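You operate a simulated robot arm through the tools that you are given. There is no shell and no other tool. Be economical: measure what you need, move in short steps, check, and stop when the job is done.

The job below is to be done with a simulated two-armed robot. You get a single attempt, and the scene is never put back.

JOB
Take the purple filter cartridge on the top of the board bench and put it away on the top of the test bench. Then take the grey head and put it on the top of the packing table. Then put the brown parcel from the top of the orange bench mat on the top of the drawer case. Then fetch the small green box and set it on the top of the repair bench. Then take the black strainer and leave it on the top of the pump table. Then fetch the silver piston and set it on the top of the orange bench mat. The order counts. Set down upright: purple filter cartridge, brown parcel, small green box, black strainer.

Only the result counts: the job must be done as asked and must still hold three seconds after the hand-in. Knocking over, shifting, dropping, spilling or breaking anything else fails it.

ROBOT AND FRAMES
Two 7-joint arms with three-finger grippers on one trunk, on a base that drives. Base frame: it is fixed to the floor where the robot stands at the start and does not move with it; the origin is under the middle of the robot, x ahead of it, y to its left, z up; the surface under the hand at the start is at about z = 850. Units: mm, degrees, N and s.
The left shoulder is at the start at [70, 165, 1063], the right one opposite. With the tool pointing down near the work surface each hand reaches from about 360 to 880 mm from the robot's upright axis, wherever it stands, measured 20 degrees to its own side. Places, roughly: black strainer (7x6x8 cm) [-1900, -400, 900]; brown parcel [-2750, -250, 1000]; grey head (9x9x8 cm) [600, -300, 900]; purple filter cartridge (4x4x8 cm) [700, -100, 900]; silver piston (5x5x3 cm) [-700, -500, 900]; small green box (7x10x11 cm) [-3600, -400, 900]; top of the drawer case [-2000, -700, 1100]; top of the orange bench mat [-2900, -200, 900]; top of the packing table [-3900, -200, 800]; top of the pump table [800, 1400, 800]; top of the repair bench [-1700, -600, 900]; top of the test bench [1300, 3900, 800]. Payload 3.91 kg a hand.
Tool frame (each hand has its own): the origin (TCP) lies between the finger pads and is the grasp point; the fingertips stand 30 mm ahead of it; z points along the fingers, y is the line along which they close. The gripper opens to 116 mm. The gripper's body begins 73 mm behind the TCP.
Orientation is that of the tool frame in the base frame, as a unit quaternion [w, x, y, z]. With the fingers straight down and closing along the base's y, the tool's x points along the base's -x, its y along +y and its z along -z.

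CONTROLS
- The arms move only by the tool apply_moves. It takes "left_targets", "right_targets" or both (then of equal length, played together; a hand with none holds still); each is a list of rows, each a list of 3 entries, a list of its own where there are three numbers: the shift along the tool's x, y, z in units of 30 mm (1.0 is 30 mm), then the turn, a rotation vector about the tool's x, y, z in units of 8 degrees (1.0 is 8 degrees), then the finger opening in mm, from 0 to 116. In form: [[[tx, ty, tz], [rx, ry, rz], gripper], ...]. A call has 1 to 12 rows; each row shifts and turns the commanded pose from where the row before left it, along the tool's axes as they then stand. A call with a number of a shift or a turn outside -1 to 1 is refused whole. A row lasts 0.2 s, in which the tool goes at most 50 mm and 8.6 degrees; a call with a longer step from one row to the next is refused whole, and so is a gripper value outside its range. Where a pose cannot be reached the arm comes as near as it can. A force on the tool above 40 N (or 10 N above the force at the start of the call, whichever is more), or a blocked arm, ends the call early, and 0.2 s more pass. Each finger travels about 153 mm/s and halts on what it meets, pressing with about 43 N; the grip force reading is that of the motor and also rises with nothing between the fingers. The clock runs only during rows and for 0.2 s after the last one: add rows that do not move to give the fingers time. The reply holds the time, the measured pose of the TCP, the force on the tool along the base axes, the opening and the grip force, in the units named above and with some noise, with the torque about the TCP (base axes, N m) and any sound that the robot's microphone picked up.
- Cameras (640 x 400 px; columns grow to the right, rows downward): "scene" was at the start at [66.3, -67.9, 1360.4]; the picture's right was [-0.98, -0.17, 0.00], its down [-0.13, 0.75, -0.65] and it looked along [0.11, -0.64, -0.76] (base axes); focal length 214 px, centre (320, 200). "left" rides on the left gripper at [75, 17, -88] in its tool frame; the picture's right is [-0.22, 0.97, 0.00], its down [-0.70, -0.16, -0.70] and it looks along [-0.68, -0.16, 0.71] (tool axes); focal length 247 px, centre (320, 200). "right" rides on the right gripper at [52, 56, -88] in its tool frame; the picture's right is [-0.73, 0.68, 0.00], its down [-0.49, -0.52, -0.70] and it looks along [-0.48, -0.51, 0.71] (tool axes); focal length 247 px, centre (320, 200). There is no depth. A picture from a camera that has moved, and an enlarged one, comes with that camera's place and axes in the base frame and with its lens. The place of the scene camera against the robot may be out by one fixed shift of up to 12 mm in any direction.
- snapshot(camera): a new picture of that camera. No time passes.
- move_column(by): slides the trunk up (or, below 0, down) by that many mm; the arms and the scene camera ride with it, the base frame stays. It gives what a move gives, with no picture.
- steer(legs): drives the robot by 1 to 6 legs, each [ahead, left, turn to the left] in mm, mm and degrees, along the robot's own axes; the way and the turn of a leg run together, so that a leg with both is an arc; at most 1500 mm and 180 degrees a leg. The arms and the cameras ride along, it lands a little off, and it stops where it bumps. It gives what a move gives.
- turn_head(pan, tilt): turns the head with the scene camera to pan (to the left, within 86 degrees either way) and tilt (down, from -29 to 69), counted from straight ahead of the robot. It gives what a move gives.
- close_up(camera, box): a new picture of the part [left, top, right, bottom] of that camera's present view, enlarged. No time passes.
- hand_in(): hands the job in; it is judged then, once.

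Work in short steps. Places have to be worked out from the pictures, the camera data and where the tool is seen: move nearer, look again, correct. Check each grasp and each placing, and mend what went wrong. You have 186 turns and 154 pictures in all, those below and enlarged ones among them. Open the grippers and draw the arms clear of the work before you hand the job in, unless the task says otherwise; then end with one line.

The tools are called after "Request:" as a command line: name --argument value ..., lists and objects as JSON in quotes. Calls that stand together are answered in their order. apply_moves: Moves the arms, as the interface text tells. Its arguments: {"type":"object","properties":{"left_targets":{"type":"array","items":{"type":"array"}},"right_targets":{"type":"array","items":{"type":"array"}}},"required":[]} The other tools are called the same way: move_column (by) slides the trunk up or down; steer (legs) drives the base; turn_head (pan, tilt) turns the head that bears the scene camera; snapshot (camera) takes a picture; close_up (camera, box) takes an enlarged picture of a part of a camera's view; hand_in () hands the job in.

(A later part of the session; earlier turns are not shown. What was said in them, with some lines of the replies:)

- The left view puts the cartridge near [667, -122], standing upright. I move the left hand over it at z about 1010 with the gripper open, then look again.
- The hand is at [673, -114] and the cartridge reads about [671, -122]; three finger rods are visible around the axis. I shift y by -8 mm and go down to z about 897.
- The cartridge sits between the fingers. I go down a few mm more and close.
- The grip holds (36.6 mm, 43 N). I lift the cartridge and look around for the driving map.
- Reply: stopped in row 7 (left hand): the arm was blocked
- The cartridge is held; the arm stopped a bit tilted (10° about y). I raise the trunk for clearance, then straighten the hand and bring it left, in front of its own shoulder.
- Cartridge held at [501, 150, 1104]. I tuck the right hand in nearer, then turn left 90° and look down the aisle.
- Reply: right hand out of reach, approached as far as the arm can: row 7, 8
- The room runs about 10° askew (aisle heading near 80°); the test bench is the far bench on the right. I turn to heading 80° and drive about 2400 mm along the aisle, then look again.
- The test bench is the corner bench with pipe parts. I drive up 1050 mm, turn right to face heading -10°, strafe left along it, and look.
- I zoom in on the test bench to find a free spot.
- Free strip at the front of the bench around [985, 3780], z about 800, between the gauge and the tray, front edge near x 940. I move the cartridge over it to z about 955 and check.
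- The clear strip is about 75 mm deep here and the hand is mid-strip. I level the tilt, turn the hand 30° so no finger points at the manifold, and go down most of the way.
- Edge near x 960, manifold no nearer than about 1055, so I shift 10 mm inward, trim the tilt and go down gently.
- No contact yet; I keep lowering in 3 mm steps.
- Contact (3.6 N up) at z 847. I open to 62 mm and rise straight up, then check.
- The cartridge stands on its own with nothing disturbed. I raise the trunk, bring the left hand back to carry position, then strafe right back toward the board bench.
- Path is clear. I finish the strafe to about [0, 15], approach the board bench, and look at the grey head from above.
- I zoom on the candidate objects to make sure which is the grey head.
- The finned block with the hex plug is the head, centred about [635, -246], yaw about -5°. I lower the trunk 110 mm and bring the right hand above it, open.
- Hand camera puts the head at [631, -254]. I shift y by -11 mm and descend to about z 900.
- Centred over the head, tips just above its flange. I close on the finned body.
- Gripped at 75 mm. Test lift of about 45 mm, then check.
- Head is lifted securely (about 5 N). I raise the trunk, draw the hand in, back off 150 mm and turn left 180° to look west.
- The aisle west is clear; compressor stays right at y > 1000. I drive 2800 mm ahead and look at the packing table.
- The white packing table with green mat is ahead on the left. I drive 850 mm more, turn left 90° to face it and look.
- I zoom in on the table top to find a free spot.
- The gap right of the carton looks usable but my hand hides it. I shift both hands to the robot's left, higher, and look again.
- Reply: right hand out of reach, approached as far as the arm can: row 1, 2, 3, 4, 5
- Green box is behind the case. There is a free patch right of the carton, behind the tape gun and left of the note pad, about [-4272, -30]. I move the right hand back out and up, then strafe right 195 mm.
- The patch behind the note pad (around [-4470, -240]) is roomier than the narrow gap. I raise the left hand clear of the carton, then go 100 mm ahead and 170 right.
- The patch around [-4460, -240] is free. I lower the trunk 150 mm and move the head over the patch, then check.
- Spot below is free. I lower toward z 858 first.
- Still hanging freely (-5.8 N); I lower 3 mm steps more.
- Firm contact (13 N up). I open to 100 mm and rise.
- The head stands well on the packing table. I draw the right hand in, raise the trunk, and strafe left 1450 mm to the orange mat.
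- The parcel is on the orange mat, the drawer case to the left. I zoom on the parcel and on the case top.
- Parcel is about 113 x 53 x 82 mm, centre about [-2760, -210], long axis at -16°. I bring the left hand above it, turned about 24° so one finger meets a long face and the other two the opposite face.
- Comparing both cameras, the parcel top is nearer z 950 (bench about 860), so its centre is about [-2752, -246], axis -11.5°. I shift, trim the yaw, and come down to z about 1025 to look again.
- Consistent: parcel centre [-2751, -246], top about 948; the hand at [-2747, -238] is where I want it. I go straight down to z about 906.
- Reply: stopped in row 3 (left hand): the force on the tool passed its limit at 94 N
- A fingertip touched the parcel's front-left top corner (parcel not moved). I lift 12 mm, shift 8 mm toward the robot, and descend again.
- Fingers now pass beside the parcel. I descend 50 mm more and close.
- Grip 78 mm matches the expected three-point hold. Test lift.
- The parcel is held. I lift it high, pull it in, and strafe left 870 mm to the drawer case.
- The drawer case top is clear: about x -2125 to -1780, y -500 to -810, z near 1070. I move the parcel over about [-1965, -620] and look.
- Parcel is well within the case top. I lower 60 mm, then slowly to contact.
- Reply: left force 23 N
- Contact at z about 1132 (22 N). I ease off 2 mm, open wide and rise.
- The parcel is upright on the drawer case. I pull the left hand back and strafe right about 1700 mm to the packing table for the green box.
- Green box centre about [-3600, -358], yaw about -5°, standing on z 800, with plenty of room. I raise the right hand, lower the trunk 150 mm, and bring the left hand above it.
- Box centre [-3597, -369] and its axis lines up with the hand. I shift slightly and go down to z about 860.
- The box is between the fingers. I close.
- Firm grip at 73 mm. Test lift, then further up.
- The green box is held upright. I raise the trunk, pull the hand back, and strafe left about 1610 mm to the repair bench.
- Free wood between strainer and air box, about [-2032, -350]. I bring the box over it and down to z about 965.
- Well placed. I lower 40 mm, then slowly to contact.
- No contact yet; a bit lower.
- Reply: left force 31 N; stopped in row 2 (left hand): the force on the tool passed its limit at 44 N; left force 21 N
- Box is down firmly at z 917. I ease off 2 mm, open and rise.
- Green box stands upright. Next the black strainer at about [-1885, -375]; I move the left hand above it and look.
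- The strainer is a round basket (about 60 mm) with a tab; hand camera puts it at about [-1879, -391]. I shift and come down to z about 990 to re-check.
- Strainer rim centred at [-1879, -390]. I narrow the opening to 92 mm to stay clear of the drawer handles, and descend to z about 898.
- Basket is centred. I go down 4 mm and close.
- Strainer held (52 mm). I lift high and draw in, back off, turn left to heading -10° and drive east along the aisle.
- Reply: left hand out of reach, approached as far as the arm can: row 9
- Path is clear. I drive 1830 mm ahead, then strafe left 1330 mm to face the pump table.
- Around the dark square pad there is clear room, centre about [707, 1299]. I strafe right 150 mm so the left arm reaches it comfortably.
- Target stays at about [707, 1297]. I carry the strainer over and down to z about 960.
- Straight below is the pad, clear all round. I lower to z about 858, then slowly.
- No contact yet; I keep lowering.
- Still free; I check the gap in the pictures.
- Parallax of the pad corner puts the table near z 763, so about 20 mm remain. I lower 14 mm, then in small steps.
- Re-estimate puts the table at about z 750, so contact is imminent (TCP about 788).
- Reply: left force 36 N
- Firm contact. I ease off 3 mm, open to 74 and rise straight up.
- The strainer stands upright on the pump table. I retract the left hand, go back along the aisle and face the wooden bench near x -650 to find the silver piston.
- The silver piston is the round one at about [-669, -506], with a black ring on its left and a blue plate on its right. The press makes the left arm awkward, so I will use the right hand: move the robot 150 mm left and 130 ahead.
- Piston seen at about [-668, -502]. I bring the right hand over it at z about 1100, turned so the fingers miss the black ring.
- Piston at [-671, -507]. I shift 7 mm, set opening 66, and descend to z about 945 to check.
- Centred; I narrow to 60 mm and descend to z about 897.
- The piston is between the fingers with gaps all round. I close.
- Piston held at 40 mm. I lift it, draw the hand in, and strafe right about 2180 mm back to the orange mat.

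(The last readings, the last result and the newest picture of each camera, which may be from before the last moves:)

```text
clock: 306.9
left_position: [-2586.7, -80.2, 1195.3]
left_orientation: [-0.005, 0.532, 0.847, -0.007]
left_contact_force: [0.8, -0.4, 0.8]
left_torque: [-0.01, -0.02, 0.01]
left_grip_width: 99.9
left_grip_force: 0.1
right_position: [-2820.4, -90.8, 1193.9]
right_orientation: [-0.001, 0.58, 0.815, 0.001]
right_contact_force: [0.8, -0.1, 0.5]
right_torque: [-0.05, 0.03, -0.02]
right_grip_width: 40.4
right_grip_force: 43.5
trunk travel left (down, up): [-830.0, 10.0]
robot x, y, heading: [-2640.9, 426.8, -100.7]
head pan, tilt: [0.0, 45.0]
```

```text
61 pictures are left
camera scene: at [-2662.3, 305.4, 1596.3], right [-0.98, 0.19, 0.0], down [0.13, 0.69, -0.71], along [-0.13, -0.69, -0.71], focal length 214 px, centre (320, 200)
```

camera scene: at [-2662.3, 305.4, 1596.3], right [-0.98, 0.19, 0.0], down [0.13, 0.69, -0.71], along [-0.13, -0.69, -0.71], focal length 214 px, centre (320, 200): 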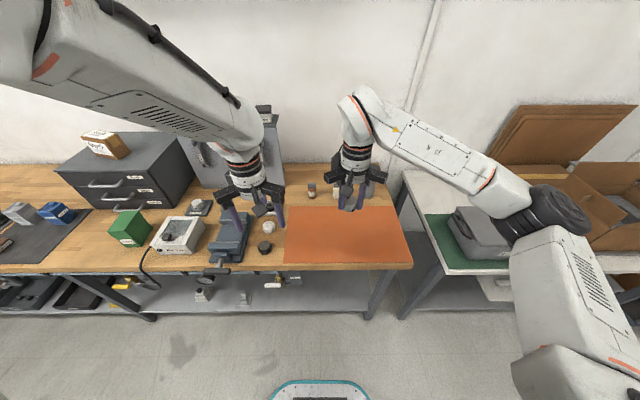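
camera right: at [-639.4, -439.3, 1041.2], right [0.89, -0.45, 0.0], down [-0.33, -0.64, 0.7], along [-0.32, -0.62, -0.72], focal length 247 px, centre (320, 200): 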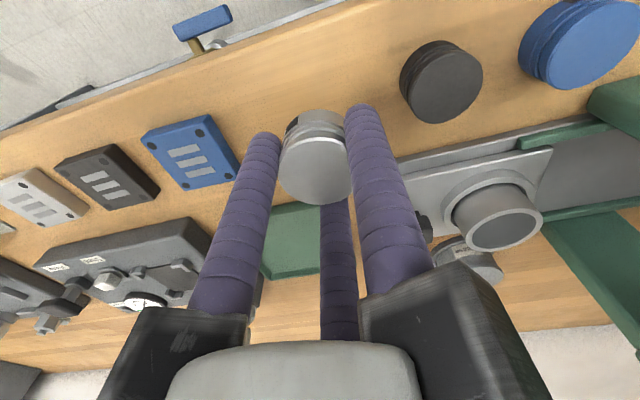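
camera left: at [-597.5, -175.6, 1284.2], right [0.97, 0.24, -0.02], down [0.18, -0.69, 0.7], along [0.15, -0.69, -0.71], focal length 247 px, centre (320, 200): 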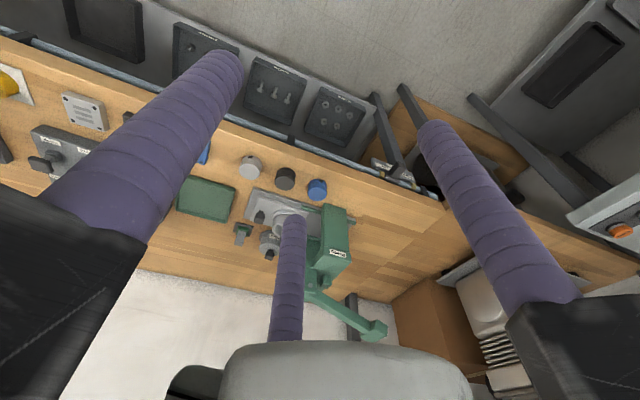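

Everything else is in place. I bring the piston over the mat at about [-2865, -215] and down to z about 935.

Request:
apply_moves --right_targets '[[[-0.85, -0.69, 0.6], [0, 0, 0], 25], [[-0.85, -0.69, 0.6], [0, 0, 0], 25], [[-0.85, -0.69, 0.6], [0, 0, 0], 25], [[-0.85, -0.69, 0.6], [0, 0, 0], 25], [[0, 0, 0.9], [0, 0, 0], 25], [[0, 0, 0.9], [0, 0, 0], 25], [[0, 0, 0.9], [0, 0, 0], 25], [[0, 0, 0.9], [0, 0, 0], 25], [[0, 0, 0.9], [0, 0, 0], 25], [[0, 0, 0.9], [0, 0, 0], 25], [[0, 0, 0.8], [0, 0, 0], 25], [[0, 0, 0], [0, 0, 0], 25]]'

Request:
snapshot --camera "right"

Request:
close_up --camera "scene" --box '[240, 160, 440, 290]'

```text
clock: 309.5
left_position: [-2587.4, -80.9, 1196.8]
left_orientation: [-0.005, 0.532, 0.847, -0.006]
left_contact_force: [0.0, 0.0, 0.4]
left_torque: [0.04, -0.01, 0.01]
left_grip_width: 100.0
left_grip_force: 0.1
right_position: [-2865.5, -214.3, 935.5]
right_orientation: [0.001, 0.579, 0.815, 0.001]
right_contact_force: [-0.4, 0.5, -1.4]
right_torque: [-0.01, 0.01, 0.02]
right_grip_width: 40.5
right_grip_force: 42.8
trunk travel left (down, up): [-830.0, 10.0]
robot x, y, heading: [-2639.3, 427.1, -100.9]
head pan, tilt: [0.0, 45.0]
```

```text
60 pictures are left
camera right: at [-2830.1, -146.7, 1023.2], right [0.88, -0.47, 0.0], down [-0.33, -0.63, 0.7], along [-0.33, -0.62, -0.72], focal length 247 px, centre (320, 200)
```

right: 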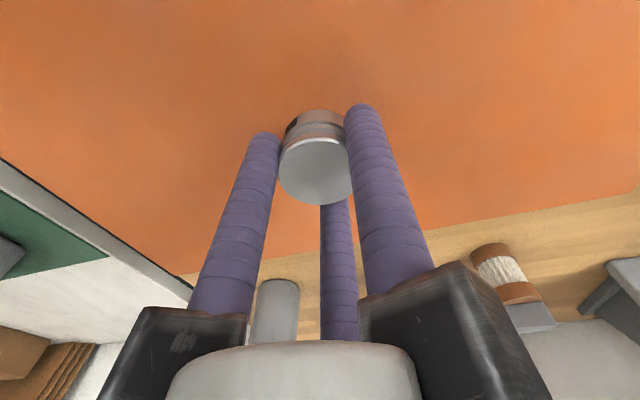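

```text
3.08 times, centred on (340, 225) of scene
camera zoom: at [-2662.8, 305.6, 1596.3], right [-0.98, 0.19, 0.0], down [0.13, 0.69, -0.71], along [-0.13, -0.69, -0.71], focal length 660 px, centre (258, 123)
```

zoom: 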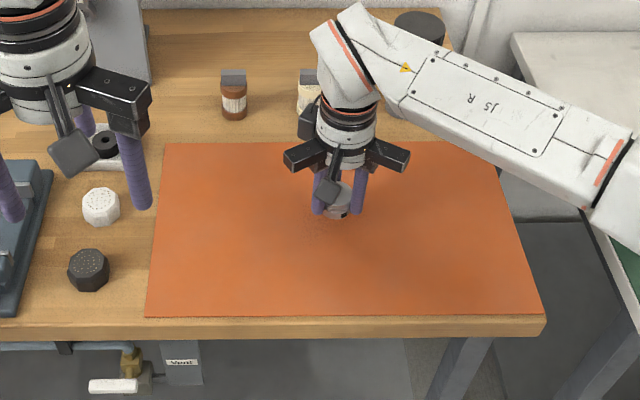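

Good, well inside the mat. I lower 28 mm, then in small steps to contact.

Request:
apply_moves --right_targets '[[[0, 0, 0.5], [0, 0, 0], 25], [[0, 0, 0.42], [0, 0, 0], 25], [[0, 0, 0], [0, 0, 0], 25]]'

Request:
apply_moves --right_targets '[[[0, 0, 0.1], [0, 0, 0], 25], [[0, 0, 0.1], [0, 0, 0], 25], [[0, 0, 0], [0, 0, 0], 25]]'

Request:
apply_moves --right_targets '[[[0, 0, 0.08], [0, 0, 0], 25], [[0, 0, 0], [0, 0, 0], 25]]'

```text
clock: 310.3
left_position: [-2586.9, -80.3, 1195.8]
left_orientation: [-0.005, 0.532, 0.847, -0.008]
left_contact_force: [0.4, 0.0, -0.2]
left_torque: [0.01, -0.02, -0.01]
left_grip_width: 100.1
left_grip_force: 0.1
right_position: [-2866.1, -214.2, 907.8]
right_orientation: [0.0, 0.578, 0.816, 0.0]
right_contact_force: [0.6, -0.5, -0.8]
right_torque: [-0.01, -0.02, 0.01]
right_grip_width: 40.3
right_grip_force: 42.6
trunk travel left (down, up): [-830.0, 10.0]
robot x, y, heading: [-2639.6, 429.3, -100.5]
head pan, tilt: [0.0, 45.0]
```

```text
clock: 311.1
left_position: [-2586.8, -81.0, 1196.0]
left_orientation: [-0.005, 0.532, 0.847, -0.007]
left_contact_force: [0.4, 0.9, 0.2]
left_torque: [0.01, 0.02, 0.0]
left_grip_width: 100.0
left_grip_force: 0.0
right_position: [-2866.0, -214.5, 901.5]
right_orientation: [0.0, 0.579, 0.815, 0.001]
right_contact_force: [0.6, 0.1, -1.2]
right_torque: [0.02, -0.01, -0.01]
right_grip_width: 40.4
right_grip_force: 43.0
trunk travel left (down, up): [-830.0, 10.0]
robot x, y, heading: [-2641.0, 427.4, -100.8]
head pan, tilt: [0.0, 45.0]
```

```text
clock: 311.7
left_position: [-2585.4, -80.7, 1195.8]
left_orientation: [-0.005, 0.532, 0.847, -0.006]
left_contact_force: [-0.6, 0.2, -0.4]
left_torque: [0.01, 0.04, -0.03]
left_grip_width: 99.8
left_grip_force: 0.1
right_position: [-2866.4, -214.5, 899.2]
right_orientation: [-0.001, 0.579, 0.815, 0.0]
right_contact_force: [-0.7, -0.7, -0.9]
right_torque: [-0.02, -0.01, -0.03]
right_grip_width: 40.3
right_grip_force: 43.1
trunk travel left (down, up): [-830.0, 10.0]
robot x, y, heading: [-2641.9, 426.8, -100.8]
head pan, tilt: [0.0, 45.0]
```

Request:
apply_moves --right_targets '[[[0, 0, 0.08], [0, 0, 0], 25], [[0, 0, 0], [0, 0, 0], 25]]'

Request:
apply_moves --right_targets '[[[0, 0, 0.06], [0, 0, 0], 25], [[0, 0, 0], [0, 0, 0], 25]]'

```text
clock: 312.3
left_position: [-2586.5, -81.0, 1195.6]
left_orientation: [-0.005, 0.532, 0.847, -0.007]
left_contact_force: [0.3, -0.1, 0.4]
left_torque: [0.01, 0.04, -0.01]
left_grip_width: 100.3
left_grip_force: 0.0
right_position: [-2866.8, -215.9, 899.6]
right_orientation: [0.001, 0.579, 0.815, -0.001]
right_contact_force: [-1.5, -0.5, 8.6]
right_torque: [0.11, 0.08, -0.02]
right_grip_width: 40.6
right_grip_force: 42.6
trunk travel left (down, up): [-830.0, 10.0]
robot x, y, heading: [-2643.7, 423.8, -100.9]
head pan, tilt: [0.0, 45.0]
```

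```text
clock: 312.9
left_position: [-2586.4, -78.3, 1196.9]
left_orientation: [-0.004, 0.533, 0.846, -0.009]
left_contact_force: [0.6, 0.5, -0.1]
left_torque: [0.0, 0.0, 0.01]
left_grip_width: 100.1
left_grip_force: 0.1
right_position: [-2865.6, -214.9, 899.2]
right_orientation: [0.0, 0.58, 0.815, -0.002]
right_contact_force: [-3.3, -3.6, 23.2]
right_torque: [0.09, 0.15, -0.05]
right_grip_width: 40.4
right_grip_force: 43.1
trunk travel left (down, up): [-830.0, 10.0]
robot x, y, heading: [-2646.8, 428.7, -101.0]
head pan, tilt: [0.0, 45.0]
```

Piston touches the mat (23 N). I ease off 2 mm, open, rise and pull back.

Request:
apply_moves --right_targets '[[[0, 0, -0.08], [0, 0, 0], 25], [[0, 0, 0], [0, 0, 0], 60], [[0, 0, 0], [0, 0, 0], 75], [[0, 0, 0], [0, 0, 0], 75], [[0, 0, -0.7], [0, 0, 0], 75], [[0, 0, -1], [0, 0, 0], 75], [[0, 0, -1], [0, 0, 0], 75], [[0, 0, -1], [0, 0, 0], 75], [[0, 0, -1], [0, 0, 0], 75], [[0.6, 0.3, -1], [0, 0, 0], 75], [[0.8, 0.4, -1], [0, 0, 0], 75], [[0.8, 0.4, 0], [0, 0, 0], 75]]'

Request:
steer --legs '[[-200, 0, 0]]'

Request:
close_up --camera "scene" --box '[200, 110, 440, 260]'

Request:
snapshot --camera "scene"

```text
clock: 315.5
left_position: [-2587.6, -81.1, 1195.4]
left_orientation: [-0.004, 0.532, 0.846, -0.007]
left_contact_force: [0.2, -1.0, 0.2]
left_torque: [0.0, 0.01, 0.02]
left_grip_width: 100.0
left_grip_force: 0.1
right_position: [-2856.3, -141.4, 1101.7]
right_orientation: [-0.001, 0.579, 0.815, 0.0]
right_contact_force: [0.9, -0.9, -1.1]
right_torque: [-0.01, -0.03, -0.02]
right_grip_width: 75.1
right_grip_force: 0.0
trunk travel left (down, up): [-830.0, 10.0]
robot x, y, heading: [-2638.1, 424.0, -100.7]
head pan, tilt: [0.0, 45.0]
```

```text
clock: 317.1
left_position: [-2552.4, 112.5, 1195.3]
left_orientation: [-0.005, 0.533, 0.846, -0.008]
left_contact_force: [0.1, 0.4, -0.2]
left_torque: [0.03, 0.0, 0.04]
left_grip_width: 100.1
left_grip_force: 0.2
right_position: [-2820.8, 53.2, 1100.9]
right_orientation: [0.0, 0.58, 0.815, 0.001]
right_contact_force: [-0.5, 0.6, 0.0]
right_torque: [0.01, -0.01, 0.01]
right_grip_width: 75.3
right_grip_force: 0.1
trunk travel left (down, up): [-830.0, 10.0]
robot x, y, heading: [-2607.6, 622.9, -100.8]
head pan, tilt: [0.0, 45.0]
```

```text
2.67 times, centred on (320, 185) of scene
camera zoom: at [-2626.3, 500.0, 1595.9], right [-0.98, 0.19, 0.0], down [0.13, 0.7, -0.71], along [-0.13, -0.69, -0.71], focal length 572 px, centre (320, 240)
```

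zoom: 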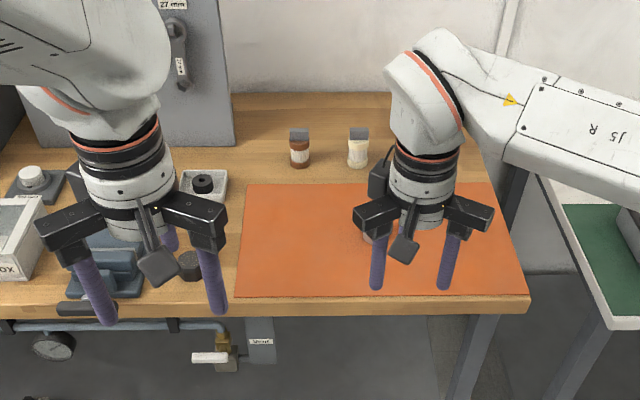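

```text
57 pictures are left
camera scene: at [-2626.3, 500.0, 1595.9], right [-0.98, 0.19, 0.0], down [0.13, 0.7, -0.71], along [-0.13, -0.69, -0.71], focal length 214 px, centre (320, 200)
```

scene: 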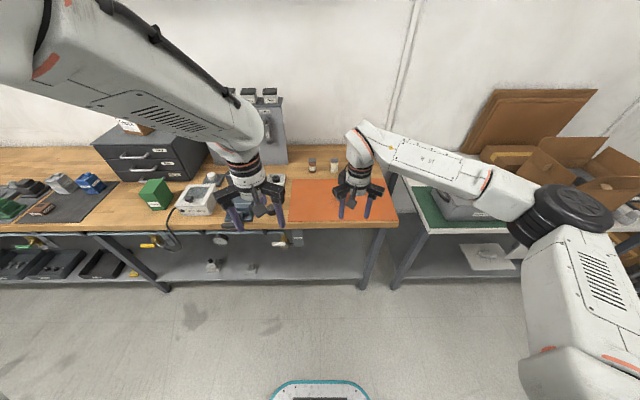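

The piston is hidden behind the hand; I check it with the right camera before handing in.

Request:
snapshot --camera "right"

```text
56 pictures are left
camera right: at [-2786.3, 121.5, 1187.0], right [0.88, -0.47, 0.0], down [-0.34, -0.63, 0.7], along [-0.33, -0.62, -0.72], focal length 247 px, centre (320, 200)
```

right: 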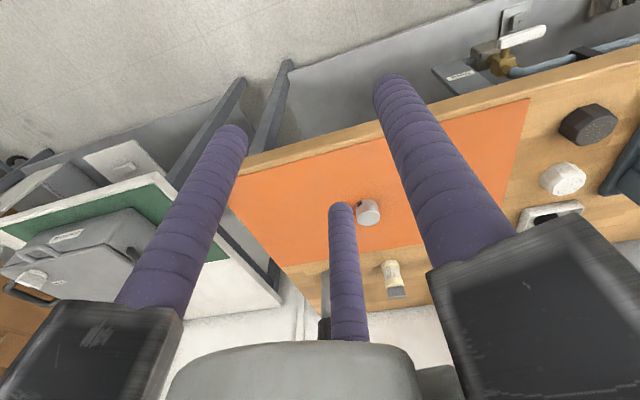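

The piston rests on the orange mat and both hands are empty, open and clear. I hand in.

Request:
hand_in

```text
The job is handed in.
```

All six items were moved in the order asked, and the job is handed in. The cartridge, parcel, green box and strainer were set down upright, and both hands are open and clear. The strainer stands on the thin dark pad on the pump table, because the bare top had no gap wide enough for the fingers.
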